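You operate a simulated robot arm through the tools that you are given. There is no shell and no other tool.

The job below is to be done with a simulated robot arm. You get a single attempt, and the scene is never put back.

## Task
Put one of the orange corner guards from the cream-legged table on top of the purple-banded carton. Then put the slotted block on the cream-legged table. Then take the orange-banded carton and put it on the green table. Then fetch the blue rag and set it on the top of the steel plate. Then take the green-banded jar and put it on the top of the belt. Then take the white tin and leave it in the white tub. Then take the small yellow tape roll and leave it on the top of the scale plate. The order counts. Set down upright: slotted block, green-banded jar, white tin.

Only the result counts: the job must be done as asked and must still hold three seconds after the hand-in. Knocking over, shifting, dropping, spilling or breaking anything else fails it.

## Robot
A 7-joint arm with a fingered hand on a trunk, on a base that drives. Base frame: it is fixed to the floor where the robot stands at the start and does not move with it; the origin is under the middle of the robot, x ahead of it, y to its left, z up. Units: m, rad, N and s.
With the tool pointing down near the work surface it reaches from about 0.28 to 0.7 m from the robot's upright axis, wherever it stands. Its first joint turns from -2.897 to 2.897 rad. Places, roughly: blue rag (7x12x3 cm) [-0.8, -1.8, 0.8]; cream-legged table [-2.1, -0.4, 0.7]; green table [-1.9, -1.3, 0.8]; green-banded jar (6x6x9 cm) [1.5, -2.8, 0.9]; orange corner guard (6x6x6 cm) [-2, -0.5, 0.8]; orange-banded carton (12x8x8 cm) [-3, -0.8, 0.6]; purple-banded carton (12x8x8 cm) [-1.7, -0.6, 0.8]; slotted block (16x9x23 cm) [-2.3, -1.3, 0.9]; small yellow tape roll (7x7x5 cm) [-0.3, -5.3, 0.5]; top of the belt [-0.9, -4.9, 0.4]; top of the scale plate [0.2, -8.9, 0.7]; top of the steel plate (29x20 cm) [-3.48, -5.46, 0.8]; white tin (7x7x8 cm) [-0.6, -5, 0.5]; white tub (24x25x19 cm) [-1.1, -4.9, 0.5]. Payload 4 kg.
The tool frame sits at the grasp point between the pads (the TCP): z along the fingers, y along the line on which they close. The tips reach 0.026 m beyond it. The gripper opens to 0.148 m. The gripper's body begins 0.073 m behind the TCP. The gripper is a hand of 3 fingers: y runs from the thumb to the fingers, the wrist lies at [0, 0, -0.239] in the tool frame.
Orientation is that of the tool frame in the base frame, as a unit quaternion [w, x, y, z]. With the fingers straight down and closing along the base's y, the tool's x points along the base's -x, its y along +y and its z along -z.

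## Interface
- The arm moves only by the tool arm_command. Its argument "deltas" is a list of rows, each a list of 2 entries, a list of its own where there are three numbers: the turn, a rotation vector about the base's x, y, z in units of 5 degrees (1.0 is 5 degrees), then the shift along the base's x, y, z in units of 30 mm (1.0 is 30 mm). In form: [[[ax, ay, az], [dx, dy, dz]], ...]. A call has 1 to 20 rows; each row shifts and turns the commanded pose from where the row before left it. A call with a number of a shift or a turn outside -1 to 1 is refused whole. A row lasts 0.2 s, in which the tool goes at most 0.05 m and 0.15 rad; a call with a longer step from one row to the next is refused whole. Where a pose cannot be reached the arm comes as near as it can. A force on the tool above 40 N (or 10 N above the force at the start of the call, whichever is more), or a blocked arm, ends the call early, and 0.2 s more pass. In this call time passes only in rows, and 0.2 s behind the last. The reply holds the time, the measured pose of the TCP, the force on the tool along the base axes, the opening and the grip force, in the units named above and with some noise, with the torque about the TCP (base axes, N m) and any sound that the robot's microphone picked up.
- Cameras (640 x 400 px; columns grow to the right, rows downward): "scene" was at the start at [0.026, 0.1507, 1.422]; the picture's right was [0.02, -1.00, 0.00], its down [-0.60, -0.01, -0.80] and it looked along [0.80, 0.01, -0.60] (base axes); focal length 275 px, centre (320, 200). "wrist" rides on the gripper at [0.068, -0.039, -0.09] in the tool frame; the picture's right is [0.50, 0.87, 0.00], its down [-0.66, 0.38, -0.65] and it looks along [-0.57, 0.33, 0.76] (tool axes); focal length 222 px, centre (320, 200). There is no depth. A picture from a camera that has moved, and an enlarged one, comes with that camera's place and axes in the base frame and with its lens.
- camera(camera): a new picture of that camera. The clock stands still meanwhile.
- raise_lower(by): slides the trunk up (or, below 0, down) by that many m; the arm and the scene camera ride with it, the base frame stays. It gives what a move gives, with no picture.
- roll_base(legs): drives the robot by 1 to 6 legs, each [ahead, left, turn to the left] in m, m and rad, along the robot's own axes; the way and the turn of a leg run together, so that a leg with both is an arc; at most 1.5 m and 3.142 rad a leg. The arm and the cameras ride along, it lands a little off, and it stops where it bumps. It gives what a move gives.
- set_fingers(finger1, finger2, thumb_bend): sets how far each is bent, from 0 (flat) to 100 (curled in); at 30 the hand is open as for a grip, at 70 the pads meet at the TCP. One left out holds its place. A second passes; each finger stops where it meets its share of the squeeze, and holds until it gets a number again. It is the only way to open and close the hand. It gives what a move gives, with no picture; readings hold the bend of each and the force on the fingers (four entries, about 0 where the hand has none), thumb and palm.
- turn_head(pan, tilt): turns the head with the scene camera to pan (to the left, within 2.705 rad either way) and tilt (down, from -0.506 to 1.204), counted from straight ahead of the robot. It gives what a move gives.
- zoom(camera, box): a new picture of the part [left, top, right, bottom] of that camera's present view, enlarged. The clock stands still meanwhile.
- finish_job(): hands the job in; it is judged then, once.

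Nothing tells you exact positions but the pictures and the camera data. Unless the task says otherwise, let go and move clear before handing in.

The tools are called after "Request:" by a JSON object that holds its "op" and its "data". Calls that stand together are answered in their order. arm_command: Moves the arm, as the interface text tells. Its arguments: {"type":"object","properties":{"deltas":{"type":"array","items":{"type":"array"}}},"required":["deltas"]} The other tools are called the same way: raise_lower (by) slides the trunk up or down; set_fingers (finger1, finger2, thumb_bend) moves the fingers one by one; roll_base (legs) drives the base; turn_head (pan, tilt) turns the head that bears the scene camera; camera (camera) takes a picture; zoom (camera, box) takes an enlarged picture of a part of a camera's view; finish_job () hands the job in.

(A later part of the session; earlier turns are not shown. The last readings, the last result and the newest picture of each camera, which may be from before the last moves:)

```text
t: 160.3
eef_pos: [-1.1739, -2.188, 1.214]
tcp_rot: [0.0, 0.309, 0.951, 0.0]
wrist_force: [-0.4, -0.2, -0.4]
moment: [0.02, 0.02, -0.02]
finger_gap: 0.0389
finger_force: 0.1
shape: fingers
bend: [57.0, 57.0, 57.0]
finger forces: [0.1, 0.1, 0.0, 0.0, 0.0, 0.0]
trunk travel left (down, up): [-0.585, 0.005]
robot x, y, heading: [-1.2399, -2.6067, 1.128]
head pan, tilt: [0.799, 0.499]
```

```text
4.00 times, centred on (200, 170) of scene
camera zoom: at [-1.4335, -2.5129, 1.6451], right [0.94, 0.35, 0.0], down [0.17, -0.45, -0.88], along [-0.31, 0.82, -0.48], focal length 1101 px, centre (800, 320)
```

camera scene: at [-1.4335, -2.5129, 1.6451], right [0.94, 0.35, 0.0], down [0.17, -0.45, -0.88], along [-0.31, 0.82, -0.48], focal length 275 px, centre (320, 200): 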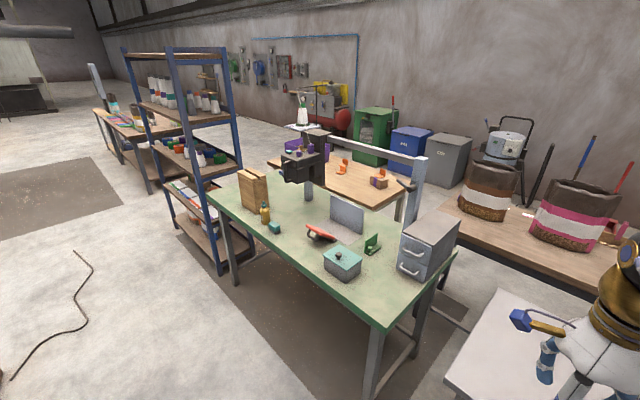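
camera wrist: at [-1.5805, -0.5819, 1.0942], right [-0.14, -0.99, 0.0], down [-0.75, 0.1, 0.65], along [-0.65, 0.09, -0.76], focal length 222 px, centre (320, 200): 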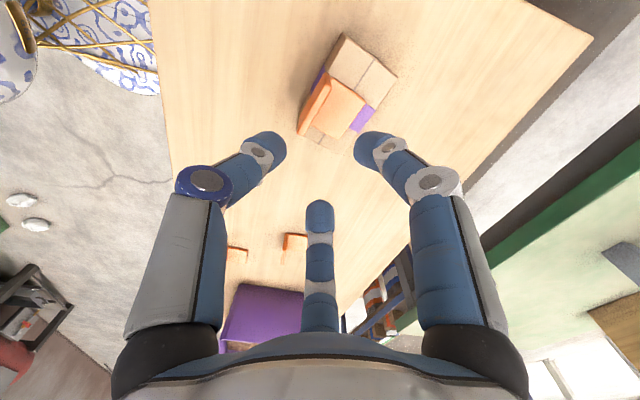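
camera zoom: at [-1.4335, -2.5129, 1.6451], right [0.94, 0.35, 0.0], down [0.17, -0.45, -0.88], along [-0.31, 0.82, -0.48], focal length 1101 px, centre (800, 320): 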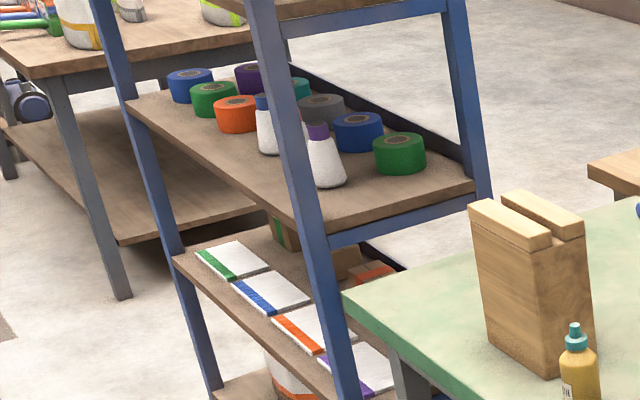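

Request:
{"op": "roll_base", "data": {"legs": [[0.07, 0.76, 0], [0.07, 0.72, 0]]}}

Request:
{"op": "turn_head", "data": {"pan": 0.0, "tilt": 0.8}}

Request:
{"op": "camera", "data": {"camera": "scene"}}

Request:
{"op": "turn_head", "data": {"pan": 0.5, "tilt": 0.7}}

Request:
{"op": "camera", "data": {"camera": "scene"}}

Request:
{"op": "camera", "data": {"camera": "wrist"}}

```text
t: 167.9
eef_pos: [-2.4464, -1.4249, 1.2145]
tcp_rot: [0.0, 0.311, 0.951, 0.0]
wrist_force: [0.1, -0.2, -0.2]
moment: [0.03, 0.01, -0.03]
finger_gap: 0.0389
finger_force: 0.1
shape: fingers
bend: [57.0, 57.0, 57.0]
finger forces: [0.1, 0.0, 0.1, 0.0, 0.1, 0.0]
trunk travel left (down, up): [-0.585, 0.005]
robot x, y, heading: [-2.511, -1.8462, 1.124]
head pan, tilt: [0.799, 0.499]
```

```text
t: 169.1
eef_pos: [-2.4451, -1.424, 1.2145]
tcp_rot: [0.0, 0.311, 0.95, 0.0]
wrist_force: [-0.4, 0.7, 0.3]
moment: [-0.02, 0.0, 0.0]
finger_gap: 0.0387
finger_force: 0.0
shape: fingers
bend: [57.0, 57.0, 57.0]
finger forces: [0.0, 0.0, 0.1, 0.0, 0.0, 0.0]
trunk travel left (down, up): [-0.585, 0.005]
robot x, y, heading: [-2.5152, -1.8452, 1.129]
head pan, tilt: [0.0, 0.799]
```

```text
taken
camera scene: at [-2.6412, -1.7631, 1.6191], right [0.9, -0.43, 0.0], down [-0.31, -0.65, -0.7], along [0.3, 0.63, -0.72], focal length 275 px, centre (320, 200)
```

scene: 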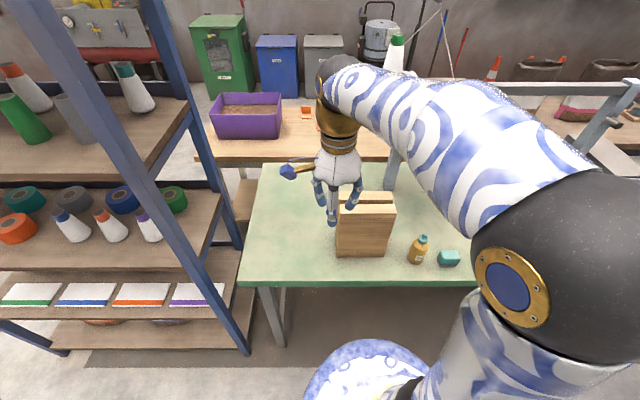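

```text
t: 170.0
eef_pos: [-2.4474, -1.4252, 1.2133]
tcp_rot: [0.0, 0.311, 0.951, 0.001]
wrist_force: [0.0, -0.2, -1.1]
moment: [0.01, 0.0, 0.03]
finger_gap: 0.0388
finger_force: 0.1
shape: fingers
bend: [57.0, 57.0, 57.0]
finger forces: [0.0, 0.0, 0.0, 0.0, 0.0, 0.0]
trunk travel left (down, up): [-0.585, 0.005]
robot x, y, heading: [-2.5114, -1.8434, 1.128]
head pan, tilt: [0.499, 0.7]
```

```text
taken
camera scene: at [-2.6804, -1.7512, 1.6273], right [1.0, 0.06, 0.0], down [0.04, -0.64, -0.76], along [-0.04, 0.76, -0.64], focal length 275 px, centre (320, 200)
```

scene: 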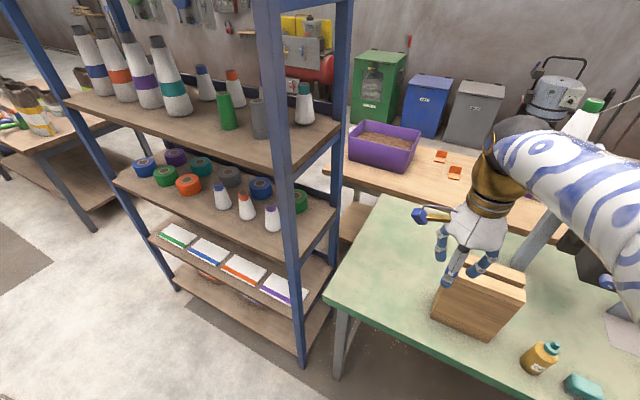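

```text
taken
camera wrist: at [-2.5257, -1.4171, 1.3038], right [0.11, 0.99, 0.0], down [0.75, -0.08, 0.65], along [0.65, -0.07, -0.76], focal length 222 px, centre (320, 200)
```

wrist: 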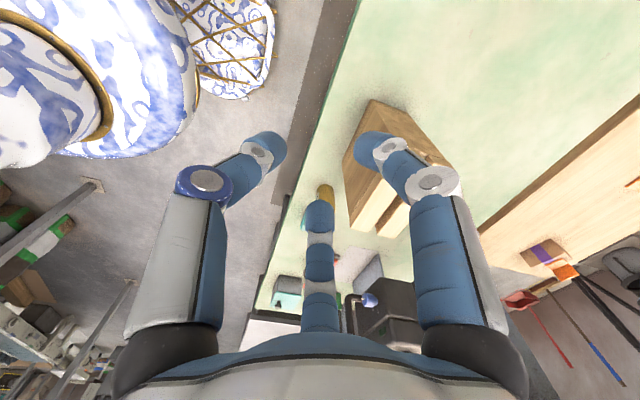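

Request:
{"op": "turn_head", "data": {"pan": -0.1, "tilt": 0.8}}

Request:
{"op": "zoom", "data": {"camera": "scene", "box": [300, 150, 500, 275]}}

Request:
{"op": "zoom", "data": {"camera": "wrist", "box": [280, 60, 520, 210]}}

```text
t: 171.0
eef_pos: [-2.4465, -1.4253, 1.2133]
tcp_rot: [-0.001, 0.311, 0.95, 0.001]
wrist_force: [-0.3, 0.1, 0.5]
moment: [0.0, 0.02, -0.02]
finger_gap: 0.0387
finger_force: 0.1
shape: fingers
bend: [57.0, 57.0, 57.0]
finger forces: [0.0, 0.0, 0.0, 0.0, 0.0, 0.0]
trunk travel left (down, up): [-0.585, 0.005]
robot x, y, heading: [-2.5143, -1.8426, 1.124]
head pan, tilt: [-0.099, 0.799]
```

```text
3.20 times, centred on (400, 212) of scene
camera zoom: at [-2.6341, -1.7669, 1.6191], right [0.86, -0.52, 0.0], down [-0.37, -0.61, -0.7], along [0.36, 0.6, -0.72], focal length 881 px, centre (64, 160)
```

zoom: 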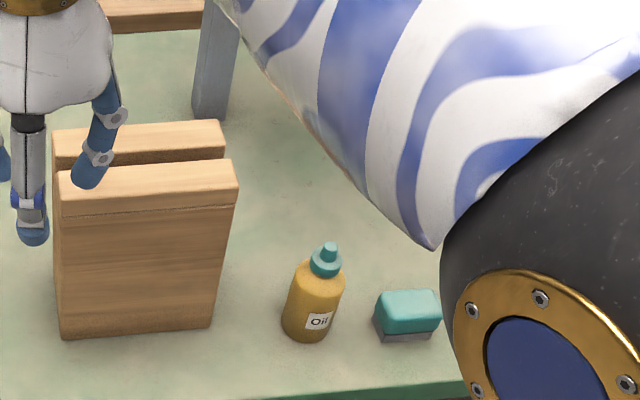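

```text
2.67 times, centred on (400, 135) of wrist
camera zoom: at [-2.5257, -1.4171, 1.3038], right [0.11, 0.99, 0.0], down [0.75, -0.08, 0.65], along [0.65, -0.07, -0.76], focal length 592 px, centre (107, 373)
```

zoom: 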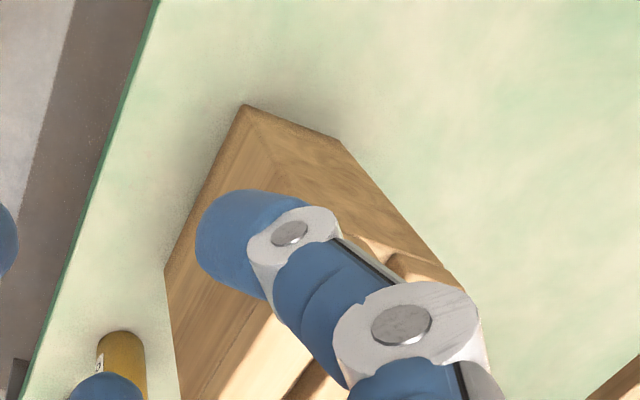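

Request:
{"op": "zoom", "data": {"camera": "scene", "box": [310, 180, 390, 230]}}

Request:
{"op": "zoom", "data": {"camera": "scene", "box": [310, 170, 406, 270]}}

```text
8.00 times, centred on (350, 205) of scene
camera zoom: at [-2.6341, -1.7669, 1.6191], right [0.86, -0.52, 0.0], down [-0.37, -0.61, -0.7], along [0.36, 0.6, -0.72], focal length 2203 px, centre (80, 160)
```

zoom: 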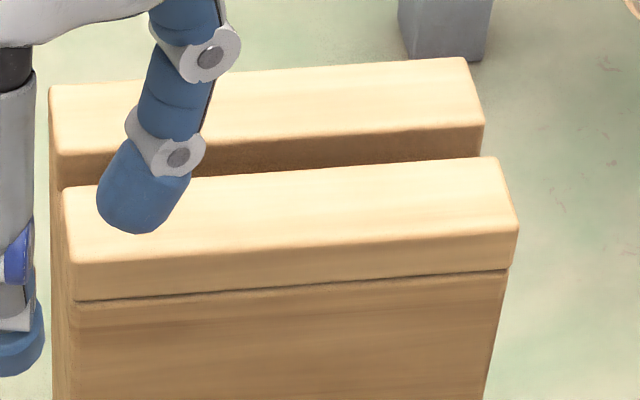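

```text
4.00 times, centred on (358, 220) of scene
camera zoom: at [-2.6341, -1.7669, 1.6191], right [0.86, -0.52, 0.0], down [-0.37, -0.61, -0.7], along [0.36, 0.6, -0.72], focal length 1101 px, centre (168, 120)
```

zoom: 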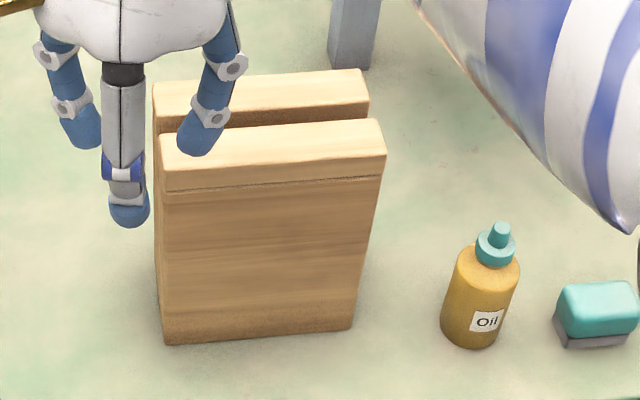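

The block is about 16 cm wide with its wide face toward me, 9.3 cm thick, centred near (-2.267,-1.305). Its top is at about 1.02 m. I'll open the fingers wide, move above it with thumb and fingers across the 9 cm thickness, and check.

Request:
{"op": "set_fingers", "data": {"finger1": 25, "finger2": 25, "thumb_bend": 25}}

Request:
{"op": "arm_command", "data": {"deltas": [[[0, 0, 0.31], [0.886, 0.638, 0]], [[0, 0, 0.31], [0.886, 0.638, 0]], [[0, 0, 0.31], [0.886, 0.638, 0]], [[0, 0, 0.31], [0.886, 0.638, 0]], [[0, 0, 0.31], [0.886, 0.638, 0]], [[0, 0, 0.31], [0.886, 0.638, 0]], [[0, 0, 0.31], [0.886, 0.638, 0]]]}}

Request:
{"op": "camera", "data": {"camera": "wrist"}}

Request:
{"op": "camera", "data": {"camera": "scene"}}

```text
t: 172.0
eef_pos: [-2.4476, -1.4249, 1.2138]
tcp_rot: [0.0, 0.311, 0.95, 0.0]
wrist_force: [0.6, 0.7, 1.3]
moment: [0.03, 0.0, -0.01]
finger_gap: 0.1369
finger_force: 0.1
shape: fingers
bend: [25.0, 25.0, 25.0]
finger forces: [0.0, 0.1, 0.0, 0.0, 0.0, 0.0]
trunk travel left (down, up): [-0.585, 0.005]
robot x, y, heading: [-2.5126, -1.8477, 1.128]
head pan, tilt: [-0.099, 0.799]
```

```text
t: 173.6
eef_pos: [-2.2604, -1.2898, 1.2132]
tcp_rot: [0.0, 0.219, 0.976, -0.002]
wrist_force: [0.5, -0.4, -0.2]
moment: [-0.02, 0.03, 0.01]
finger_gap: 0.1371
finger_force: 0.2
shape: fingers
bend: [25.0, 25.0, 25.0]
finger forces: [0.0, 0.0, 0.0, 0.0, 0.0, 0.0]
trunk travel left (down, up): [-0.585, 0.005]
robot x, y, heading: [-2.5113, -1.848, 1.129]
head pan, tilt: [-0.099, 0.799]
```

```text
taken
camera wrist: at [-2.3394, -1.2973, 1.3035], right [-0.08, 1.0, 0.0], down [0.75, 0.06, 0.65], along [0.65, 0.05, -0.76], focal length 222 px, centre (320, 200)
```

wrist: 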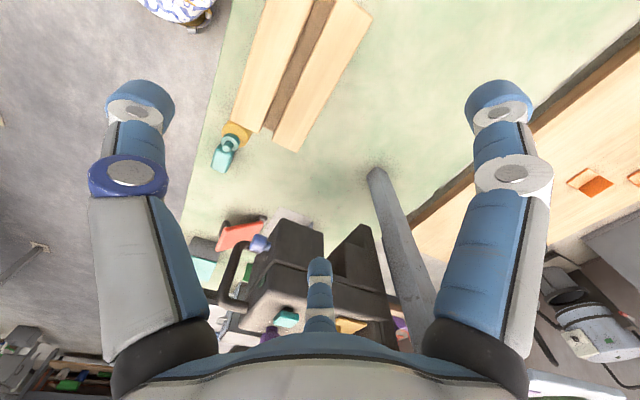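

```text
taken
camera scene: at [-2.6334, -1.7662, 1.6191], right [0.86, -0.52, 0.0], down [-0.37, -0.61, -0.7], along [0.36, 0.6, -0.72], focal length 275 px, centre (320, 200)
```

scene: 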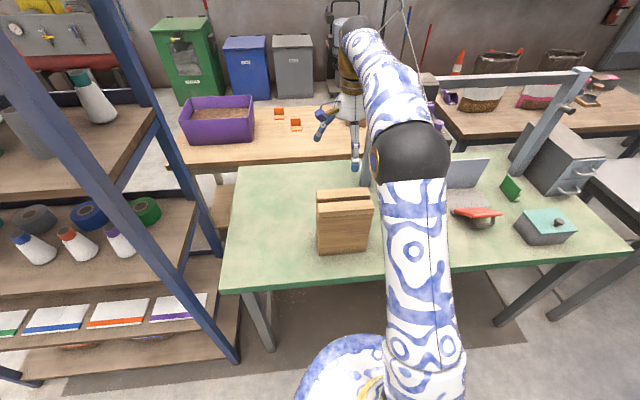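

Triangulating between both cameras puts the block top at about 1.035 m and its centre at (-2.277,-1.317). I'll correct the position and descend partway to check finger clearance.

Request:
{"op": "arm_command", "data": {"deltas": [[[0, 0, 0], [-0.32, -0.44, -0.5]], [[0, 0, 0], [0, 0, -1]], [[0, 0, 0], [0, 0, -1]], [[0, 0, 0], [0, 0, -1]], [[0, 0, 0], [0, 0, -0.8]]]}}

Request:
{"op": "camera", "data": {"camera": "wrist"}}

Request:
{"op": "zoom", "data": {"camera": "scene", "box": [270, 110, 430, 270]}}

```text
t: 174.8
eef_pos: [-2.2693, -1.3036, 1.085]
tcp_rot: [0.0, 0.219, 0.976, 0.0]
wrist_force: [0.9, 0.8, 0.0]
moment: [0.02, -0.02, 0.02]
finger_gap: 0.137
finger_force: 0.1
shape: fingers
bend: [25.0, 25.0, 25.0]
finger forces: [0.0, 0.0, 0.1, 0.0, 0.0, 0.1]
trunk travel left (down, up): [-0.585, 0.005]
robot x, y, heading: [-2.5145, -1.8455, 1.129]
head pan, tilt: [-0.099, 0.799]
```

```text
taken
camera wrist: at [-2.3486, -1.3108, 1.1746], right [-0.08, 1.0, 0.0], down [0.75, 0.06, 0.65], along [0.65, 0.05, -0.76], focal length 222 px, centre (320, 200)
```

wrist: 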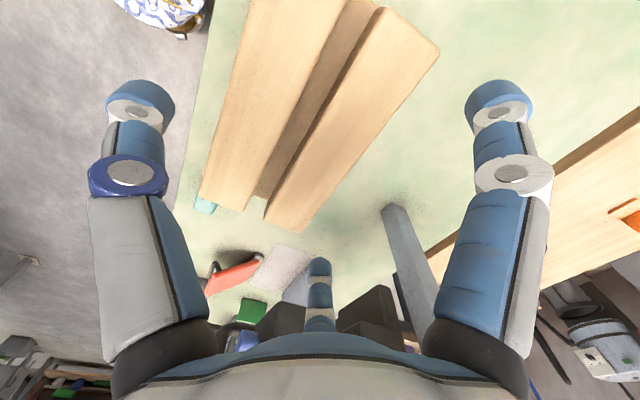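

```text
2.50 times, centred on (350, 190) of scene
camera zoom: at [-2.6339, -1.7666, 1.6191], right [0.86, -0.52, 0.0], down [-0.37, -0.61, -0.7], along [0.36, 0.6, -0.72], focal length 688 px, centre (245, 225)
```

zoom: 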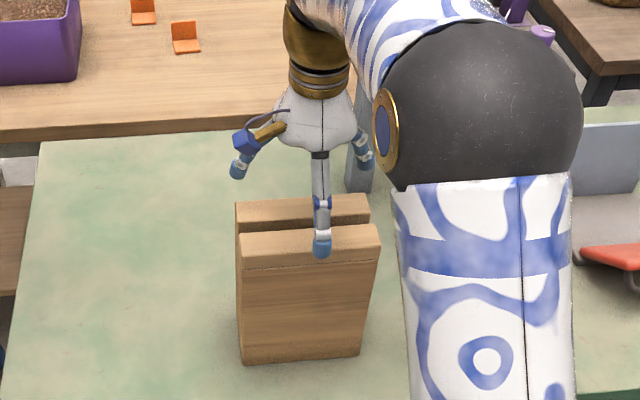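

Request:
{"op": "arm_command", "data": {"deltas": [[[0, 0, 0], [-0.09, -0.18, 0]], [[0, 0, 0], [0, 0, -1]], [[0, 0, 0], [0, 0, -1]], [[0, 0, 0], [0, 0, -0.67]]]}}

Request:
{"op": "camera", "data": {"camera": "wrist"}}

Request:
{"op": "zoom", "data": {"camera": "scene", "box": [270, 110, 430, 270]}}

```text
t: 175.8
eef_pos: [-2.2727, -1.3091, 1.0075]
tcp_rot: [0.001, 0.219, 0.976, 0.003]
wrist_force: [4.3, 8.2, 28.9]
moment: [-0.43, 0.17, 0.03]
finger_gap: 0.1436
finger_force: 13.6
shape: fingers
bend: [21.0, 21.0, 25.0]
finger forces: [8.5, 8.9, 0.1, 0.0, 8.8, 0.0]
trunk travel left (down, up): [-0.585, 0.005]
robot x, y, heading: [-2.5164, -1.842, 1.126]
head pan, tilt: [-0.099, 0.799]
```

```text
taken
camera wrist: at [-2.3519, -1.3165, 1.0977], right [-0.08, 1.0, 0.01], down [0.75, 0.06, 0.66], along [0.65, 0.06, -0.75], focal length 222 px, centre (320, 200)
```

wrist: 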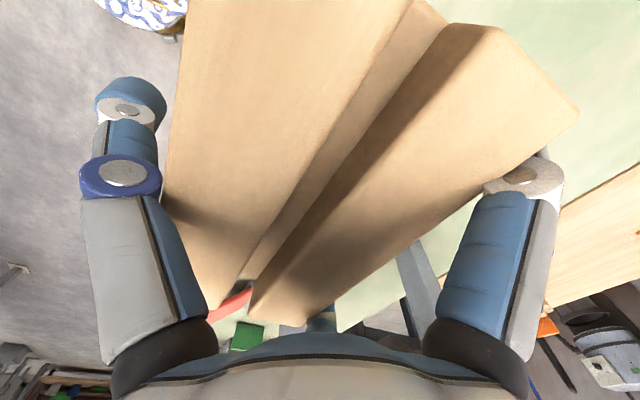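

```text
2.50 times, centred on (350, 190) of scene
camera zoom: at [-2.6346, -1.7685, 1.6199], right [0.86, -0.52, 0.0], down [-0.37, -0.61, -0.7], along [0.36, 0.6, -0.72], focal length 688 px, centre (245, 225)
```

zoom: 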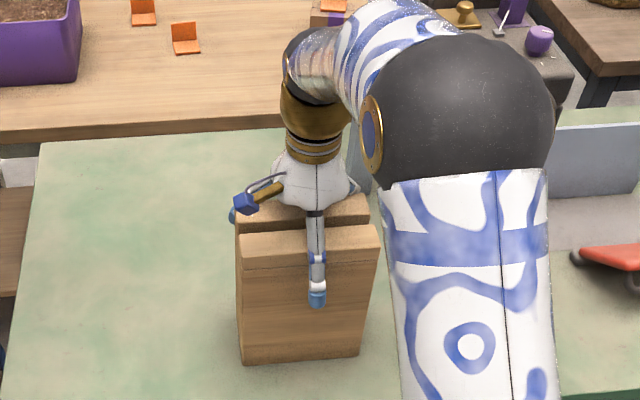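

The inner finger links touched the block's top edge at this depth, but the fingertips already overlap the block by about 5 cm, which is enough. I'll back up about 1.5 cm and then close.

Request:
{"op": "arm_command", "data": {"deltas": [[[0, 0, 0], [0, 0, 0.9]], [[0, 0, 0], [0, 0, 0]]]}}

Request:
{"op": "camera", "data": {"camera": "wrist"}}

Request:
{"op": "zoom", "data": {"camera": "scene", "box": [270, 110, 430, 270]}}

```text
t: 176.4
eef_pos: [-2.2729, -1.3102, 1.0311]
tcp_rot: [0.0, 0.218, 0.976, -0.001]
wrist_force: [0.4, 0.0, -0.4]
moment: [0.0, 0.0, 0.0]
finger_gap: 0.1376
finger_force: 0.1
shape: fingers
bend: [25.0, 25.0, 25.0]
finger forces: [0.1, 0.1, 0.0, 0.0, 0.0, 0.1]
trunk travel left (down, up): [-0.585, 0.005]
robot x, y, heading: [-2.5122, -1.8469, 1.127]
head pan, tilt: [-0.099, 0.799]
```

```text
taken
camera wrist: at [-2.3516, -1.3168, 1.1212], right [-0.08, 1.0, 0.0], down [0.75, 0.06, 0.65], along [0.65, 0.05, -0.76], focal length 222 px, centre (320, 200)
```

wrist: 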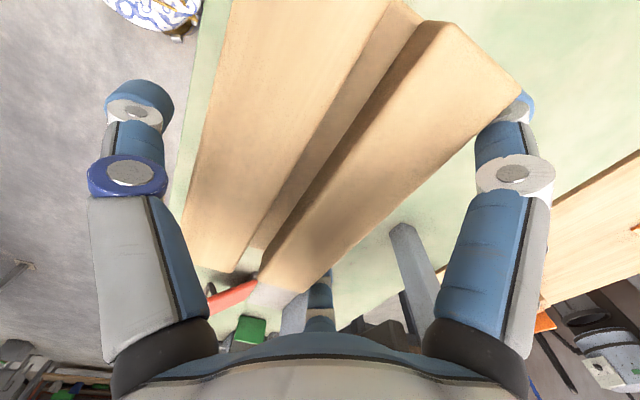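

```text
2.50 times, centred on (350, 190) of scene
camera zoom: at [-2.6339, -1.7667, 1.619], right [0.86, -0.52, 0.0], down [-0.37, -0.61, -0.7], along [0.36, 0.6, -0.72], focal length 688 px, centre (245, 225)
```

zoom: 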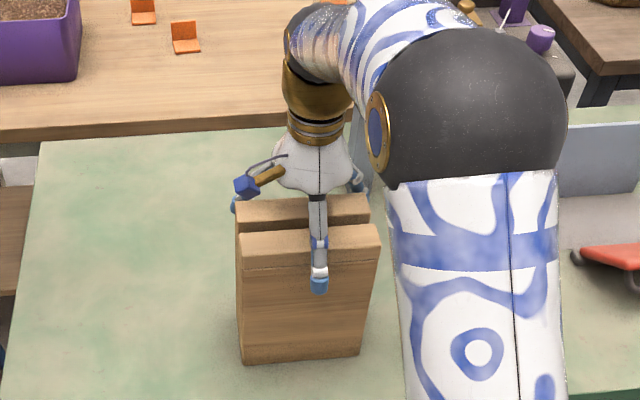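

Request:
{"op": "arm_command", "data": {"deltas": [[[0, 0, 0], [0, 0, -0.33]], [[0, 0, 0], [0, 0, 0]]]}}

Request:
{"op": "set_fingers", "data": {"finger1": 42, "finger2": 42, "thumb_bend": 42}}

Request:
{"op": "camera", "data": {"camera": "wrist"}}

Request:
{"op": "zoom", "data": {"camera": "scene", "box": [270, 110, 430, 270]}}

```text
t: 177.0
eef_pos: [-2.2728, -1.3097, 1.0208]
tcp_rot: [-0.001, 0.219, 0.976, 0.0]
wrist_force: [0.5, 0.9, 0.5]
moment: [0.0, -0.04, 0.04]
finger_gap: 0.1373
finger_force: 0.6
shape: fingers
bend: [25.0, 25.0, 25.0]
finger forces: [0.3, 0.8, 0.1, 0.0, 0.1, 0.0]
trunk travel left (down, up): [-0.585, 0.005]
robot x, y, heading: [-2.5105, -1.8466, 1.129]
head pan, tilt: [-0.099, 0.799]
```

```text
t: 178.0
eef_pos: [-2.2722, -1.3102, 1.0215]
tcp_rot: [0.0, 0.219, 0.976, 0.001]
wrist_force: [1.8, 4.1, 8.9]
moment: [-0.01, -0.04, 0.03]
finger_gap: 0.1126
finger_force: 21.5
shape: fingers
bend: [34.0, 34.0, 39.0]
finger forces: [12.0, 12.0, 0.1, 0.0, 19.0, 0.0]
trunk travel left (down, up): [-0.585, 0.005]
robot x, y, heading: [-2.5104, -1.848, 1.126]
head pan, tilt: [-0.099, 0.799]
```

```text
taken
camera wrist: at [-2.3517, -1.3165, 1.1121], right [-0.08, 1.0, 0.0], down [0.75, 0.06, 0.65], along [0.65, 0.05, -0.76], focal length 222 px, centre (320, 200)
```

wrist: 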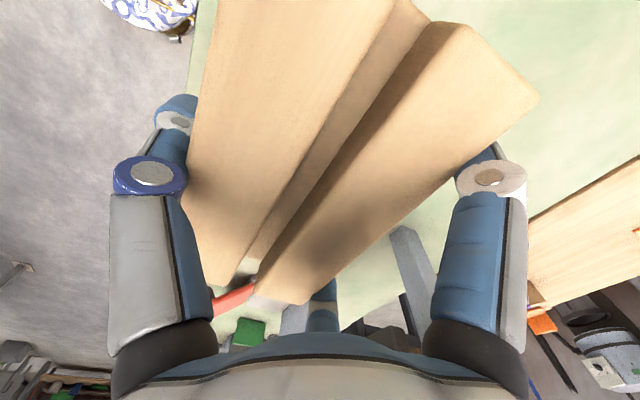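

```text
2.50 times, centred on (350, 190) of scene
camera zoom: at [-2.6341, -1.7671, 1.6192], right [0.86, -0.52, 0.0], down [-0.37, -0.61, -0.7], along [0.36, 0.6, -0.72], focal length 688 px, centre (245, 225)
```

zoom: 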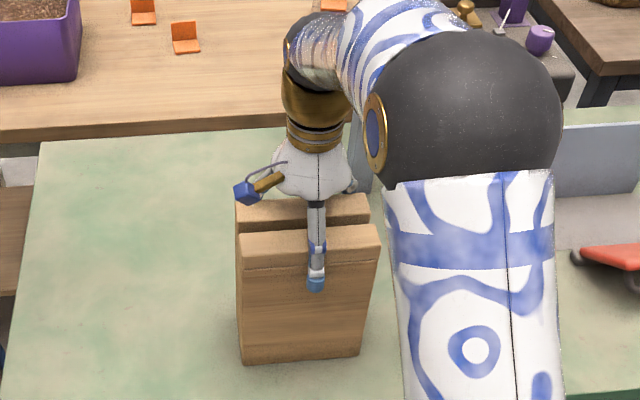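

The grip holds, but the fingers splay against the top edges and could wedge off. A better grasp is with the two fingers on the wide faces and the thumb on the end face, so I'll release, rise and rotate the hand 90°.

Request:
{"op": "set_fingers", "data": {"finger1": 22, "finger2": 22, "thumb_bend": 22}}

Request:
{"op": "arm_command", "data": {"deltas": [[[0, 0, 0], [0, 0, 0.3]], [[0, 0, 0], [0, 0, 0.7]], [[0, 0, 0], [0, 0, 1]], [[0, 0, 0], [0, 0, 1]], [[0, 0, 0], [0, 0, 1]]]}}

Request:
{"op": "zoom", "data": {"camera": "scene", "box": [270, 110, 430, 270]}}

```text
t: 179.0
eef_pos: [-2.2718, -1.3102, 1.0209]
tcp_rot: [0.0, 0.22, 0.976, 0.0]
wrist_force: [0.1, -0.2, -0.1]
moment: [0.01, 0.02, 0.01]
finger_gap: 0.1429
finger_force: 0.4
shape: fingers
bend: [22.0, 22.0, 22.0]
finger forces: [0.1, 0.2, 0.0, 0.1, 0.1, 0.1]
trunk travel left (down, up): [-0.585, 0.005]
robot x, y, heading: [-2.5104, -1.8462, 1.13]
head pan, tilt: [-0.099, 0.799]
```

```text
t: 180.2
eef_pos: [-2.2729, -1.3105, 1.1413]
tcp_rot: [0.001, 0.219, 0.976, 0.0]
wrist_force: [0.0, 0.7, -0.2]
moment: [-0.01, 0.05, -0.01]
finger_gap: 0.143
finger_force: 0.0
shape: fingers
bend: [22.0, 22.0, 22.0]
finger forces: [0.0, 0.0, 0.0, 0.0, 0.0, 0.1]
trunk travel left (down, up): [-0.585, 0.005]
robot x, y, heading: [-2.5102, -1.844, 1.131]
head pan, tilt: [-0.099, 0.799]
```

```text
2.50 times, centred on (350, 190) of scene
camera zoom: at [-2.634, -1.7669, 1.6191], right [0.86, -0.52, 0.0], down [-0.37, -0.61, -0.7], along [0.36, 0.6, -0.72], focal length 688 px, centre (245, 225)
```

zoom: 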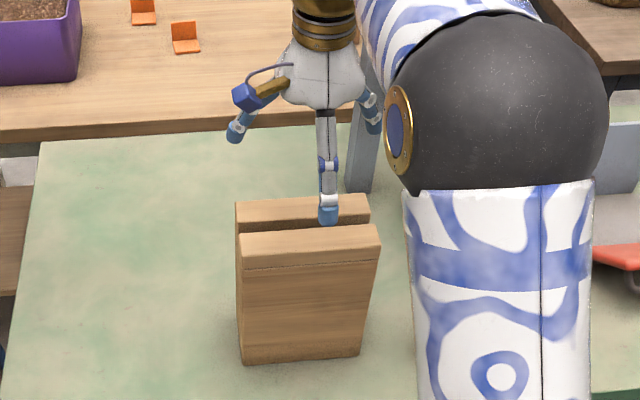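

Request:
{"op": "arm_command", "data": {"deltas": [[[0, 0, 1], [0.022, -0.042, 0]], [[0, 0, 1], [0.022, -0.042, 0]], [[0, 0, 1], [0.022, -0.042, 0]], [[0, 0, 1], [0.022, -0.042, 0]], [[0, 0, 1], [0.022, -0.042, 0]], [[0, 0, 1], [0.022, -0.042, 0]], [[0, 0, 1], [0.022, -0.042, 0]], [[0, 0, 1], [0.022, -0.042, 0]], [[0, 0, 1], [0.022, -0.042, 0]], [[0, 0, 1], [0.022, -0.042, 0]], [[0, 0, 1], [0.022, -0.042, 0]], [[0, 0, 1], [0.022, -0.042, 0]], [[0, 0, 1], [0.022, -0.042, 0]], [[0, 0, 1], [0.022, -0.042, 0]], [[0, 0, 1], [0.022, -0.042, 0]], [[0, 0, 1], [0.022, -0.042, 0]], [[0, 0, 1], [0.022, -0.042, 0]], [[0, 0, 1], [0.022, -0.042, 0]]]}}

Request:
{"op": "camera", "data": {"camera": "wrist"}}

Request:
{"op": "zoom", "data": {"camera": "scene", "box": [270, 110, 430, 270]}}

```text
t: 184.0
eef_pos: [-2.2606, -1.3328, 1.1421]
tcp_rot: [0.001, -0.536, 0.844, -0.001]
wrist_force: [0.8, -0.3, 0.7]
moment: [0.02, -0.02, -0.03]
finger_gap: 0.1426
finger_force: 0.0
shape: fingers
bend: [22.0, 22.0, 22.0]
finger forces: [0.0, 0.0, 0.0, 0.0, 0.1, 0.0]
trunk travel left (down, up): [-0.585, 0.005]
robot x, y, heading: [-2.5136, -1.8492, 1.128]
head pan, tilt: [-0.099, 0.799]
```

```text
taken
camera wrist: at [-2.2549, -1.4117, 1.2319], right [-1.0, -0.08, 0.0], down [-0.06, 0.75, 0.65], along [-0.05, 0.65, -0.76], focal length 222 px, centre (320, 200)
```

wrist: 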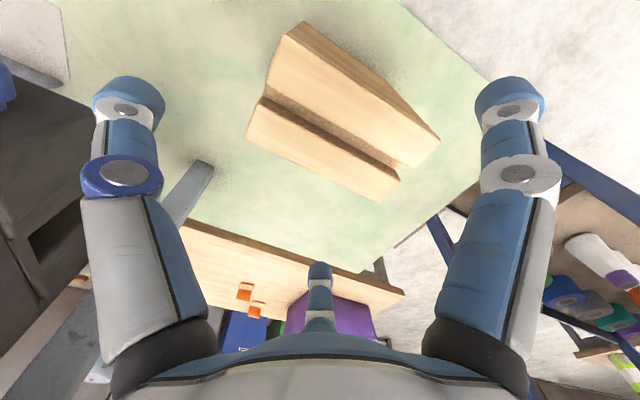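

```text
2.50 times, centred on (350, 190) of scene
camera zoom: at [-2.6339, -1.7669, 1.6191], right [0.86, -0.52, 0.0], down [-0.37, -0.61, -0.7], along [0.36, 0.6, -0.72], focal length 688 px, centre (245, 225)
```

zoom: 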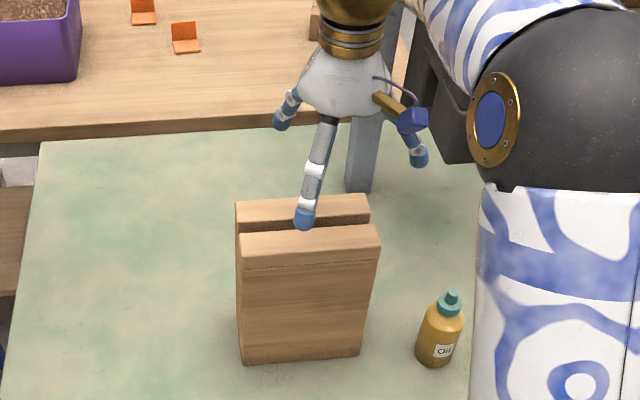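

Request:
{"op": "zoom", "data": {"camera": "wrist", "box": [220, 10, 460, 210]}}

```text
2.00 times, centred on (340, 110) of wrist
camera zoom: at [-2.2549, -1.4117, 1.2319], right [-1.0, -0.08, 0.0], down [-0.06, 0.75, 0.65], along [-0.05, 0.65, -0.76], focal length 444 px, centre (280, 380)
```

zoom: 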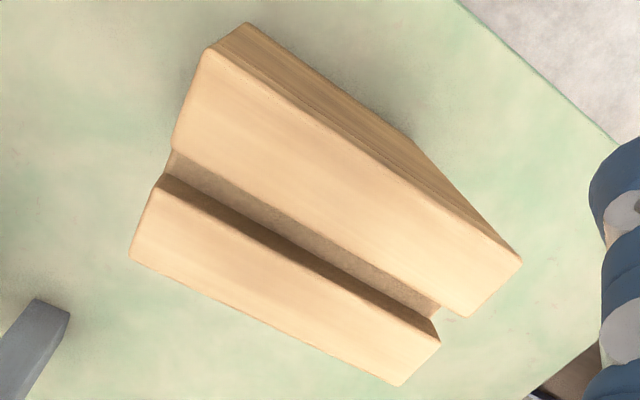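

The grasp is centred: the finger contacts land at the middle of the wide faces and the thumb on the east end. I'll descend now.

Request:
{"op": "arm_command", "data": {"deltas": [[[0, 0, 0], [0, 0, -1]], [[0, 0, 0], [0, 0, -1]], [[0, 0, 0], [0, 0, -1]], [[0, 0, 0], [0, 0, -1]], [[0, 0, 0], [0, 0, -0.6]]]}}

Request:
{"op": "camera", "data": {"camera": "wrist"}}

Request:
{"op": "zoom", "data": {"camera": "scene", "box": [270, 110, 430, 270]}}

```text
t: 185.2
eef_pos: [-2.2609, -1.3332, 1.0031]
tcp_rot: [0.0, -0.534, 0.846, 0.001]
wrist_force: [-0.2, -0.4, -0.4]
moment: [0.02, 0.02, 0.01]
finger_gap: 0.143
finger_force: 0.0
shape: fingers
bend: [22.0, 22.0, 22.0]
finger forces: [0.0, 0.0, 0.0, 0.0, 0.0, 0.0]
trunk travel left (down, up): [-0.585, 0.005]
robot x, y, heading: [-2.5126, -1.8445, 1.126]
head pan, tilt: [-0.099, 0.799]
```

```text
taken
camera wrist: at [-2.2551, -1.4113, 1.0938], right [-1.0, -0.08, 0.0], down [-0.06, 0.75, 0.65], along [-0.05, 0.65, -0.76], focal length 222 px, centre (320, 200)
```

wrist: 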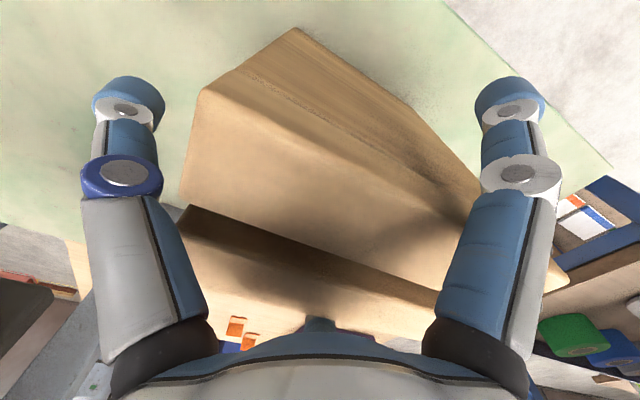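

```text
2.50 times, centred on (350, 190) of scene
camera zoom: at [-2.6339, -1.7667, 1.6191], right [0.86, -0.52, 0.0], down [-0.37, -0.61, -0.7], along [0.36, 0.6, -0.72], focal length 688 px, centre (245, 225)
```

zoom: 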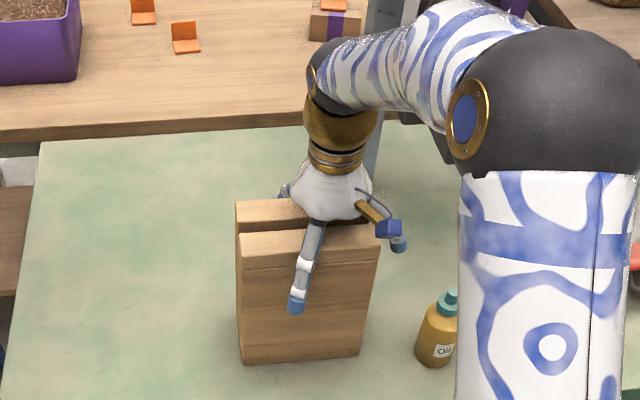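

Request:
{"op": "set_fingers", "data": {"finger1": 48, "finger2": 48, "thumb_bend": 48}}

Request:
{"op": "camera", "data": {"camera": "wrist"}}

Request:
{"op": "zoom", "data": {"camera": "scene", "box": [270, 110, 430, 270]}}

```text
t: 186.2
eef_pos: [-2.2602, -1.3339, 1.006]
tcp_rot: [0.0, -0.536, 0.844, 0.001]
wrist_force: [-0.1, 4.4, 14.6]
moment: [-0.07, -0.04, 0.03]
finger_gap: 0.0951
finger_force: 32.0
shape: fingers
bend: [36.0, 35.0, 43.0]
finger forces: [22.1, 25.1, 0.1, 0.0, 17.2, 0.0]
trunk travel left (down, up): [-0.585, 0.005]
robot x, y, heading: [-2.5113, -1.8503, 1.124]
head pan, tilt: [-0.099, 0.799]
```

```text
taken
camera wrist: at [-2.2555, -1.4114, 1.0947], right [-1.0, -0.08, 0.0], down [-0.06, 0.75, 0.65], along [-0.05, 0.65, -0.76], focal length 222 px, centre (320, 200)
```

wrist: 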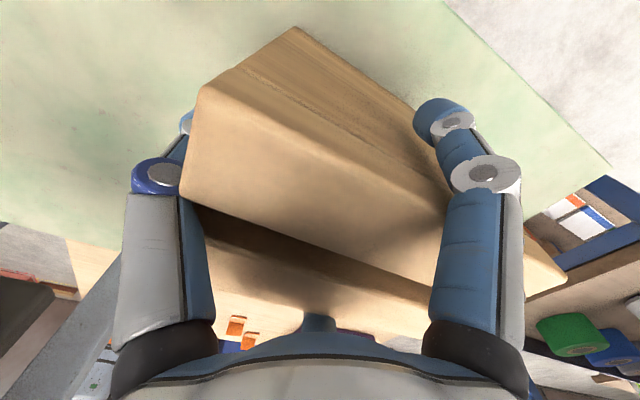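

```text
2.50 times, centred on (350, 190) of scene
camera zoom: at [-2.6346, -1.7672, 1.6192], right [0.86, -0.52, 0.0], down [-0.37, -0.61, -0.7], along [0.36, 0.6, -0.72], focal length 688 px, centre (245, 225)
```

zoom: 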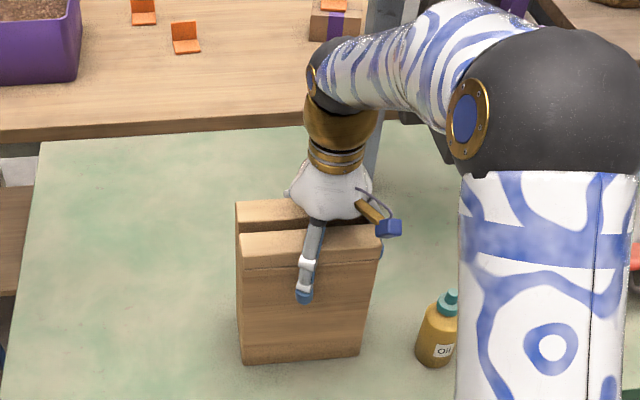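

The contact is again up near the knuckles. I'll open slightly, rise about 2.5 cm so the straighter distal pads hold the block, and close again.

Request:
{"op": "set_fingers", "data": {"finger1": 24, "finger2": 24, "thumb_bend": 28}}

Request:
{"op": "arm_command", "data": {"deltas": [[[0, 0, 0], [0, 0, 0.45]], [[0, 0, 0], [0, 0, 0.45]], [[0, 0, 0], [0, 0, 0]]]}}

Request:
{"op": "set_fingers", "data": {"finger1": 50, "finger2": 50, "thumb_bend": 50}}

Request:
{"op": "camera", "data": {"camera": "wrist"}}

Request:
{"op": "zoom", "data": {"camera": "scene", "box": [270, 110, 430, 270]}}

```text
t: 187.2
eef_pos: [-2.2611, -1.3335, 1.0043]
tcp_rot: [0.0, -0.536, 0.845, 0.001]
wrist_force: [0.3, -0.2, 0.2]
moment: [-0.01, -0.05, 0.0]
finger_gap: 0.1347
finger_force: 0.2
shape: fingers
bend: [24.0, 24.0, 28.0]
finger forces: [0.0, 0.0, 0.1, 0.0, 0.0, 0.0]
trunk travel left (down, up): [-0.585, 0.005]
robot x, y, heading: [-2.5134, -1.8467, 1.129]
head pan, tilt: [-0.099, 0.799]
```

```text
t: 188.0
eef_pos: [-2.2603, -1.3328, 1.0302]
tcp_rot: [0.0, -0.535, 0.845, 0.0]
wrist_force: [-0.2, 1.0, -0.2]
moment: [-0.03, 0.01, 0.0]
finger_gap: 0.1346
finger_force: 0.0
shape: fingers
bend: [24.0, 24.0, 28.0]
finger forces: [0.0, 0.0, 0.0, 0.1, 0.1, 0.0]
trunk travel left (down, up): [-0.585, 0.005]
robot x, y, heading: [-2.5168, -1.8451, 1.128]
head pan, tilt: [-0.099, 0.799]
```

```text
t: 189.0
eef_pos: [-2.2602, -1.3333, 1.0295]
tcp_rot: [0.0, -0.534, 0.845, 0.0]
wrist_force: [6.6, -1.9, 5.0]
moment: [-0.14, -0.28, 0.0]
finger_gap: 0.0861
finger_force: 12.3
shape: fingers
bend: [43.0, 42.0, 44.0]
finger forces: [6.0, 6.7, 0.1, 0.0, 11.9, 0.0]
trunk travel left (down, up): [-0.585, 0.005]
robot x, y, heading: [-2.5093, -1.8473, 1.124]
head pan, tilt: [-0.099, 0.799]
```

```text
taken
camera wrist: at [-2.2544, -1.4117, 1.1209], right [-1.0, -0.08, 0.0], down [-0.06, 0.75, 0.65], along [-0.05, 0.65, -0.76], focal length 222 px, centre (320, 200)
```

wrist: 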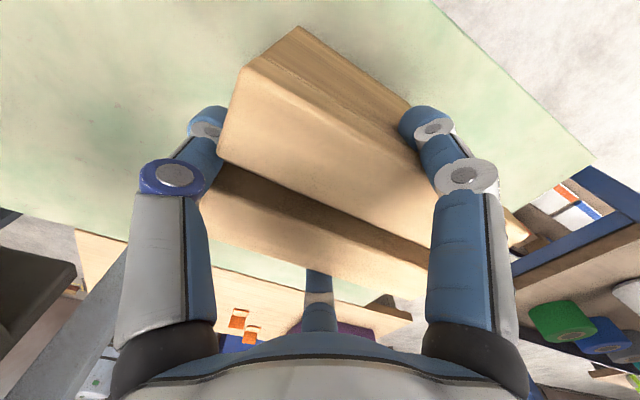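

```text
2.50 times, centred on (350, 190) of scene
camera zoom: at [-2.6331, -1.7675, 1.6193], right [0.86, -0.52, 0.0], down [-0.37, -0.61, -0.7], along [0.36, 0.6, -0.72], focal length 688 px, centre (245, 225)
```

zoom: 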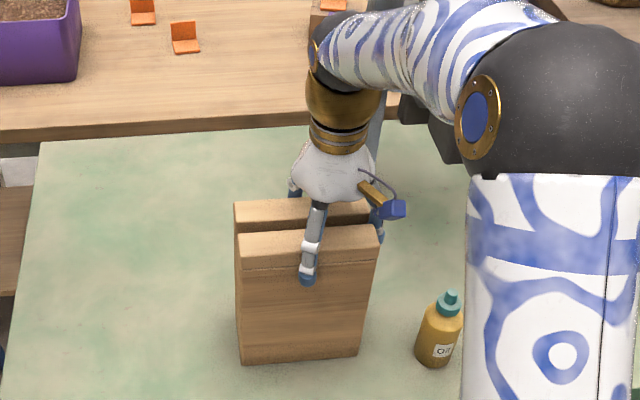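

The pads now hold the faces properly. I'll tighten the squeeze a bit.

Request:
{"op": "set_fingers", "data": {"finger1": 60, "finger2": 60, "thumb_bend": 55}}

Request:
{"op": "arm_command", "data": {"deltas": [[[0, 0, 0], [0, 0, 0.1]], [[0, 0, 0], [0, 0, 0.2]], [[0, 0, 0], [0, 0, 0.2]]]}}

Request:
{"op": "camera", "data": {"camera": "wrist"}}

Request:
{"op": "zoom", "data": {"camera": "scene", "box": [270, 110, 430, 270]}}

```text
t: 190.0
eef_pos: [-2.2598, -1.3341, 1.0302]
tcp_rot: [0.0, -0.535, 0.845, 0.0]
wrist_force: [6.0, -2.2, 6.2]
moment: [-0.21, -0.35, -0.04]
finger_gap: 0.0851
finger_force: 18.3
shape: fingers
bend: [43.0, 43.0, 46.0]
finger forces: [9.3, 10.2, 0.0, 0.0, 16.8, 0.1]
trunk travel left (down, up): [-0.585, 0.005]
robot x, y, heading: [-2.5119, -1.8467, 1.128]
head pan, tilt: [-0.099, 0.799]
```

```text
t: 190.8
eef_pos: [-2.2608, -1.3337, 1.0453]
tcp_rot: [-0.001, -0.535, 0.845, 0.0]
wrist_force: [-0.1, -1.4, -11.5]
moment: [-0.16, -0.3, -0.01]
finger_gap: 0.0782
finger_force: 13.6
shape: fingers
bend: [43.0, 43.0, 48.0]
finger forces: [9.2, 9.3, 0.0, 0.1, 9.3, 0.0]
trunk travel left (down, up): [-0.585, 0.005]
robot x, y, heading: [-2.5117, -1.8442, 1.133]
head pan, tilt: [-0.099, 0.799]
```

```text
taken
camera wrist: at [-2.2551, -1.4107, 1.135], right [-1.0, -0.08, 0.0], down [-0.06, 0.75, 0.65], along [-0.05, 0.65, -0.76], focal length 222 px, centre (320, 200)
```

wrist: 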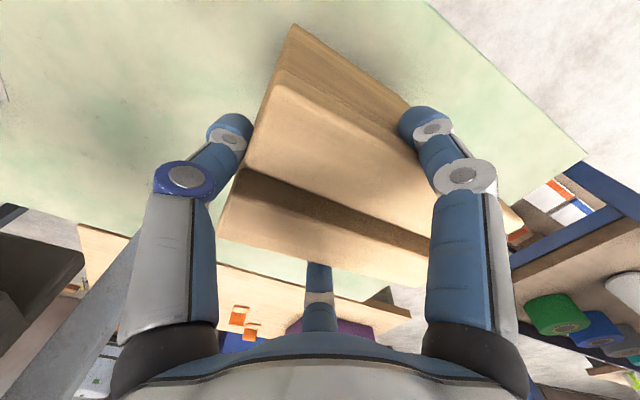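

```text
2.50 times, centred on (350, 190) of scene
camera zoom: at [-2.6336, -1.7658, 1.619], right [0.86, -0.52, 0.0], down [-0.37, -0.61, -0.7], along [0.36, 0.6, -0.72], focal length 688 px, centre (245, 225)
```

zoom: 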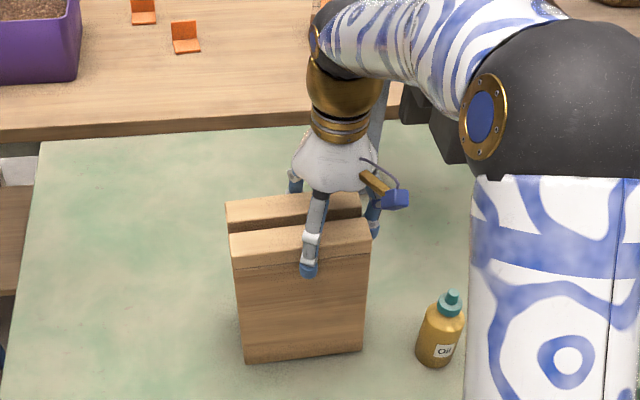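

Request:
{"op": "set_fingers", "data": {"finger1": 70, "finger2": 70, "thumb_bend": 55}}

Request:
{"op": "arm_command", "data": {"deltas": [[[0, 0, 0], [0, 0, 0.2]], [[0, 0, 0], [0, 0, 0.3]], [[0, 0, 0], [0, 0, 0]]]}}

Request:
{"op": "camera", "data": {"camera": "wrist"}}

Request:
{"op": "zoom", "data": {"camera": "scene", "box": [270, 110, 430, 270]}}

```text
t: 191.8
eef_pos: [-2.2601, -1.3341, 1.0458]
tcp_rot: [0.0, -0.536, 0.844, 0.0]
wrist_force: [0.9, 0.8, -5.9]
moment: [-0.03, -0.13, -0.03]
finger_gap: 0.0771
finger_force: 13.8
shape: fingers
bend: [44.0, 43.0, 49.0]
finger forces: [8.8, 9.1, 0.0, 0.1, 9.5, 0.1]
trunk travel left (down, up): [-0.585, 0.005]
robot x, y, heading: [-2.5109, -1.8452, 1.129]
head pan, tilt: [-0.099, 0.799]
```

```text
t: 192.6
eef_pos: [-2.2607, -1.3331, 1.0595]
tcp_rot: [-0.001, -0.535, 0.845, -0.001]
wrist_force: [-0.2, -0.4, -12.9]
moment: [-0.13, -0.28, -0.03]
finger_gap: 0.0769
finger_force: 13.8
shape: fingers
bend: [44.0, 43.0, 49.0]
finger forces: [9.3, 9.4, 0.1, 0.0, 8.8, 0.0]
trunk travel left (down, up): [-0.585, 0.005]
robot x, y, heading: [-2.5088, -1.8409, 1.129]
head pan, tilt: [-0.099, 0.799]
```

```text
taken
camera wrist: at [-2.255, -1.4105, 1.1502], right [-1.0, -0.08, 0.0], down [-0.06, 0.75, 0.65], along [-0.05, 0.65, -0.76], focal length 222 px, centre (320, 200)
```

wrist: 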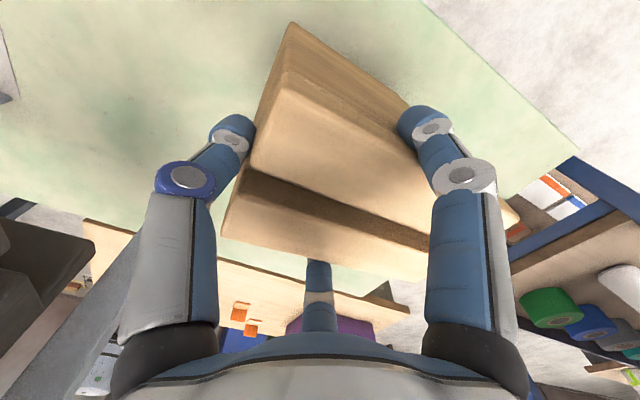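

```text
2.50 times, centred on (350, 190) of scene
camera zoom: at [-2.6335, -1.7658, 1.6191], right [0.86, -0.52, 0.0], down [-0.37, -0.61, -0.7], along [0.36, 0.6, -0.72], focal length 688 px, centre (245, 225)
```

zoom: 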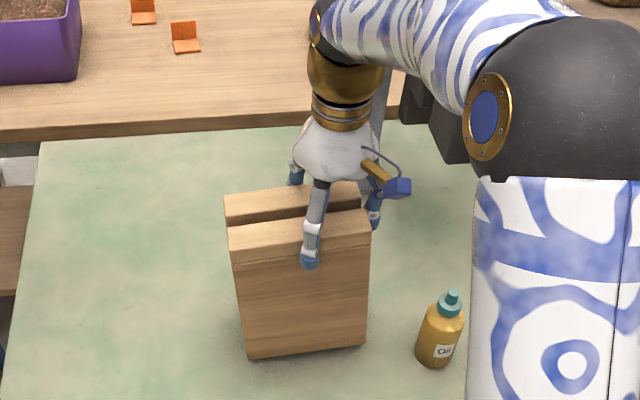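

The block lifts at about 13 N (1.3 kg), but with only about 9 N per fingertip and a slight tilt, the margin for a long carry is thin. The deeper grasp gave more than twice the squeeze, so I'll set the block back down and regrasp deeper.

Request:
{"op": "arm_command", "data": {"deltas": [[[0, 0, 0], [0, 0, -0.3]], [[0, 0, 0], [0, 0, -0.3]], [[0, 0, 0], [0, 0, 0]]]}}

Request:
{"op": "arm_command", "data": {"deltas": [[[0, 0, 0], [0, 0, -0.15]], [[0, 0, 0], [0, 0, 0]]]}}

Request:
{"op": "zoom", "data": {"camera": "scene", "box": [270, 110, 430, 270]}}

```text
t: 193.4
eef_pos: [-2.2585, -1.3339, 1.0436]
tcp_rot: [0.001, -0.534, 0.845, 0.001]
wrist_force: [6.4, -1.2, 7.2]
moment: [0.04, 0.05, -0.02]
finger_gap: 0.0767
finger_force: 14.8
shape: fingers
bend: [44.0, 43.0, 48.0]
finger forces: [8.2, 9.2, 0.0, 0.0, 11.3, 0.1]
trunk travel left (down, up): [-0.585, 0.005]
robot x, y, heading: [-2.5117, -1.8459, 1.129]
head pan, tilt: [-0.099, 0.799]
```

```text
t: 194.0
eef_pos: [-2.2599, -1.3342, 1.0375]
tcp_rot: [-0.001, -0.535, 0.845, 0.001]
wrist_force: [7.9, -1.6, 9.9]
moment: [0.13, 0.22, -0.02]
finger_gap: 0.0763
finger_force: 13.9
shape: fingers
bend: [44.0, 44.0, 48.0]
finger forces: [8.7, 9.3, 0.1, 0.0, 10.9, 0.1]
trunk travel left (down, up): [-0.585, 0.005]
robot x, y, heading: [-2.5113, -1.8482, 1.128]
head pan, tilt: [-0.099, 0.799]
```

```text
2.50 times, centred on (350, 190) of scene
camera zoom: at [-2.6331, -1.7681, 1.6193], right [0.86, -0.52, 0.0], down [-0.37, -0.61, -0.7], along [0.36, 0.6, -0.72], focal length 688 px, centre (245, 225)
```

zoom: 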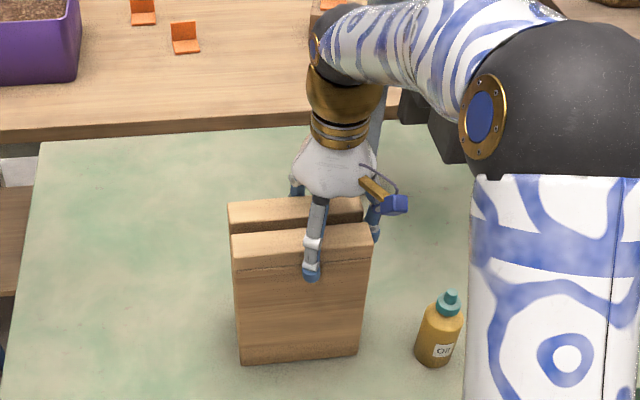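

Request:
{"op": "set_fingers", "data": {"finger1": 24, "finger2": 24, "thumb_bend": 24}}

Request:
{"op": "camera", "data": {"camera": "wrist"}}

Request:
{"op": "zoom", "data": {"camera": "scene", "box": [270, 110, 430, 270]}}

```text
t: 195.0
eef_pos: [-2.2609, -1.334, 1.0385]
tcp_rot: [0.0, -0.536, 0.844, -0.001]
wrist_force: [0.4, 0.7, -0.5]
moment: [-0.01, -0.01, -0.03]
finger_gap: 0.1385
finger_force: 0.0
shape: fingers
bend: [24.0, 24.0, 24.0]
finger forces: [0.0, 0.0, 0.0, 0.0, 0.0, 0.1]
trunk travel left (down, up): [-0.585, 0.005]
robot x, y, heading: [-2.5135, -1.8462, 1.131]
head pan, tilt: [-0.099, 0.799]
```

```text
taken
camera wrist: at [-2.2553, -1.412, 1.1283], right [-1.0, -0.08, 0.0], down [-0.06, 0.75, 0.65], along [-0.05, 0.65, -0.76], focal length 222 px, centre (320, 200)
```

wrist: 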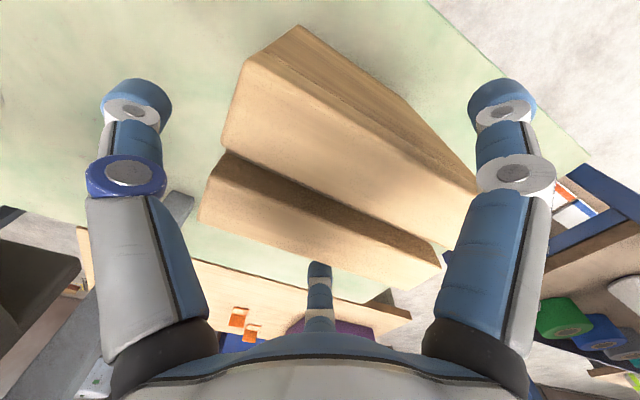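

```text
2.50 times, centred on (350, 190) of scene
camera zoom: at [-2.634, -1.7668, 1.6191], right [0.86, -0.52, 0.0], down [-0.37, -0.61, -0.7], along [0.36, 0.6, -0.72], focal length 688 px, centre (245, 225)
```

zoom: 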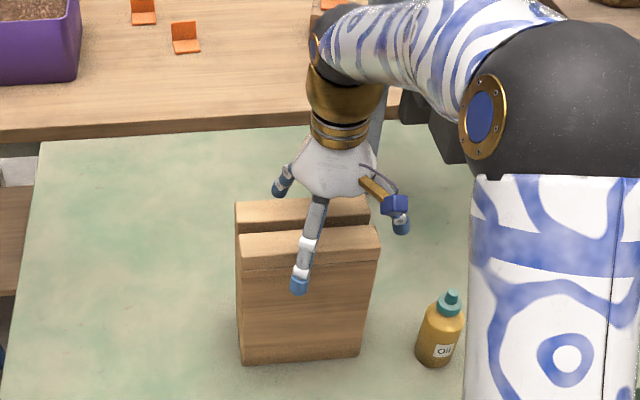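

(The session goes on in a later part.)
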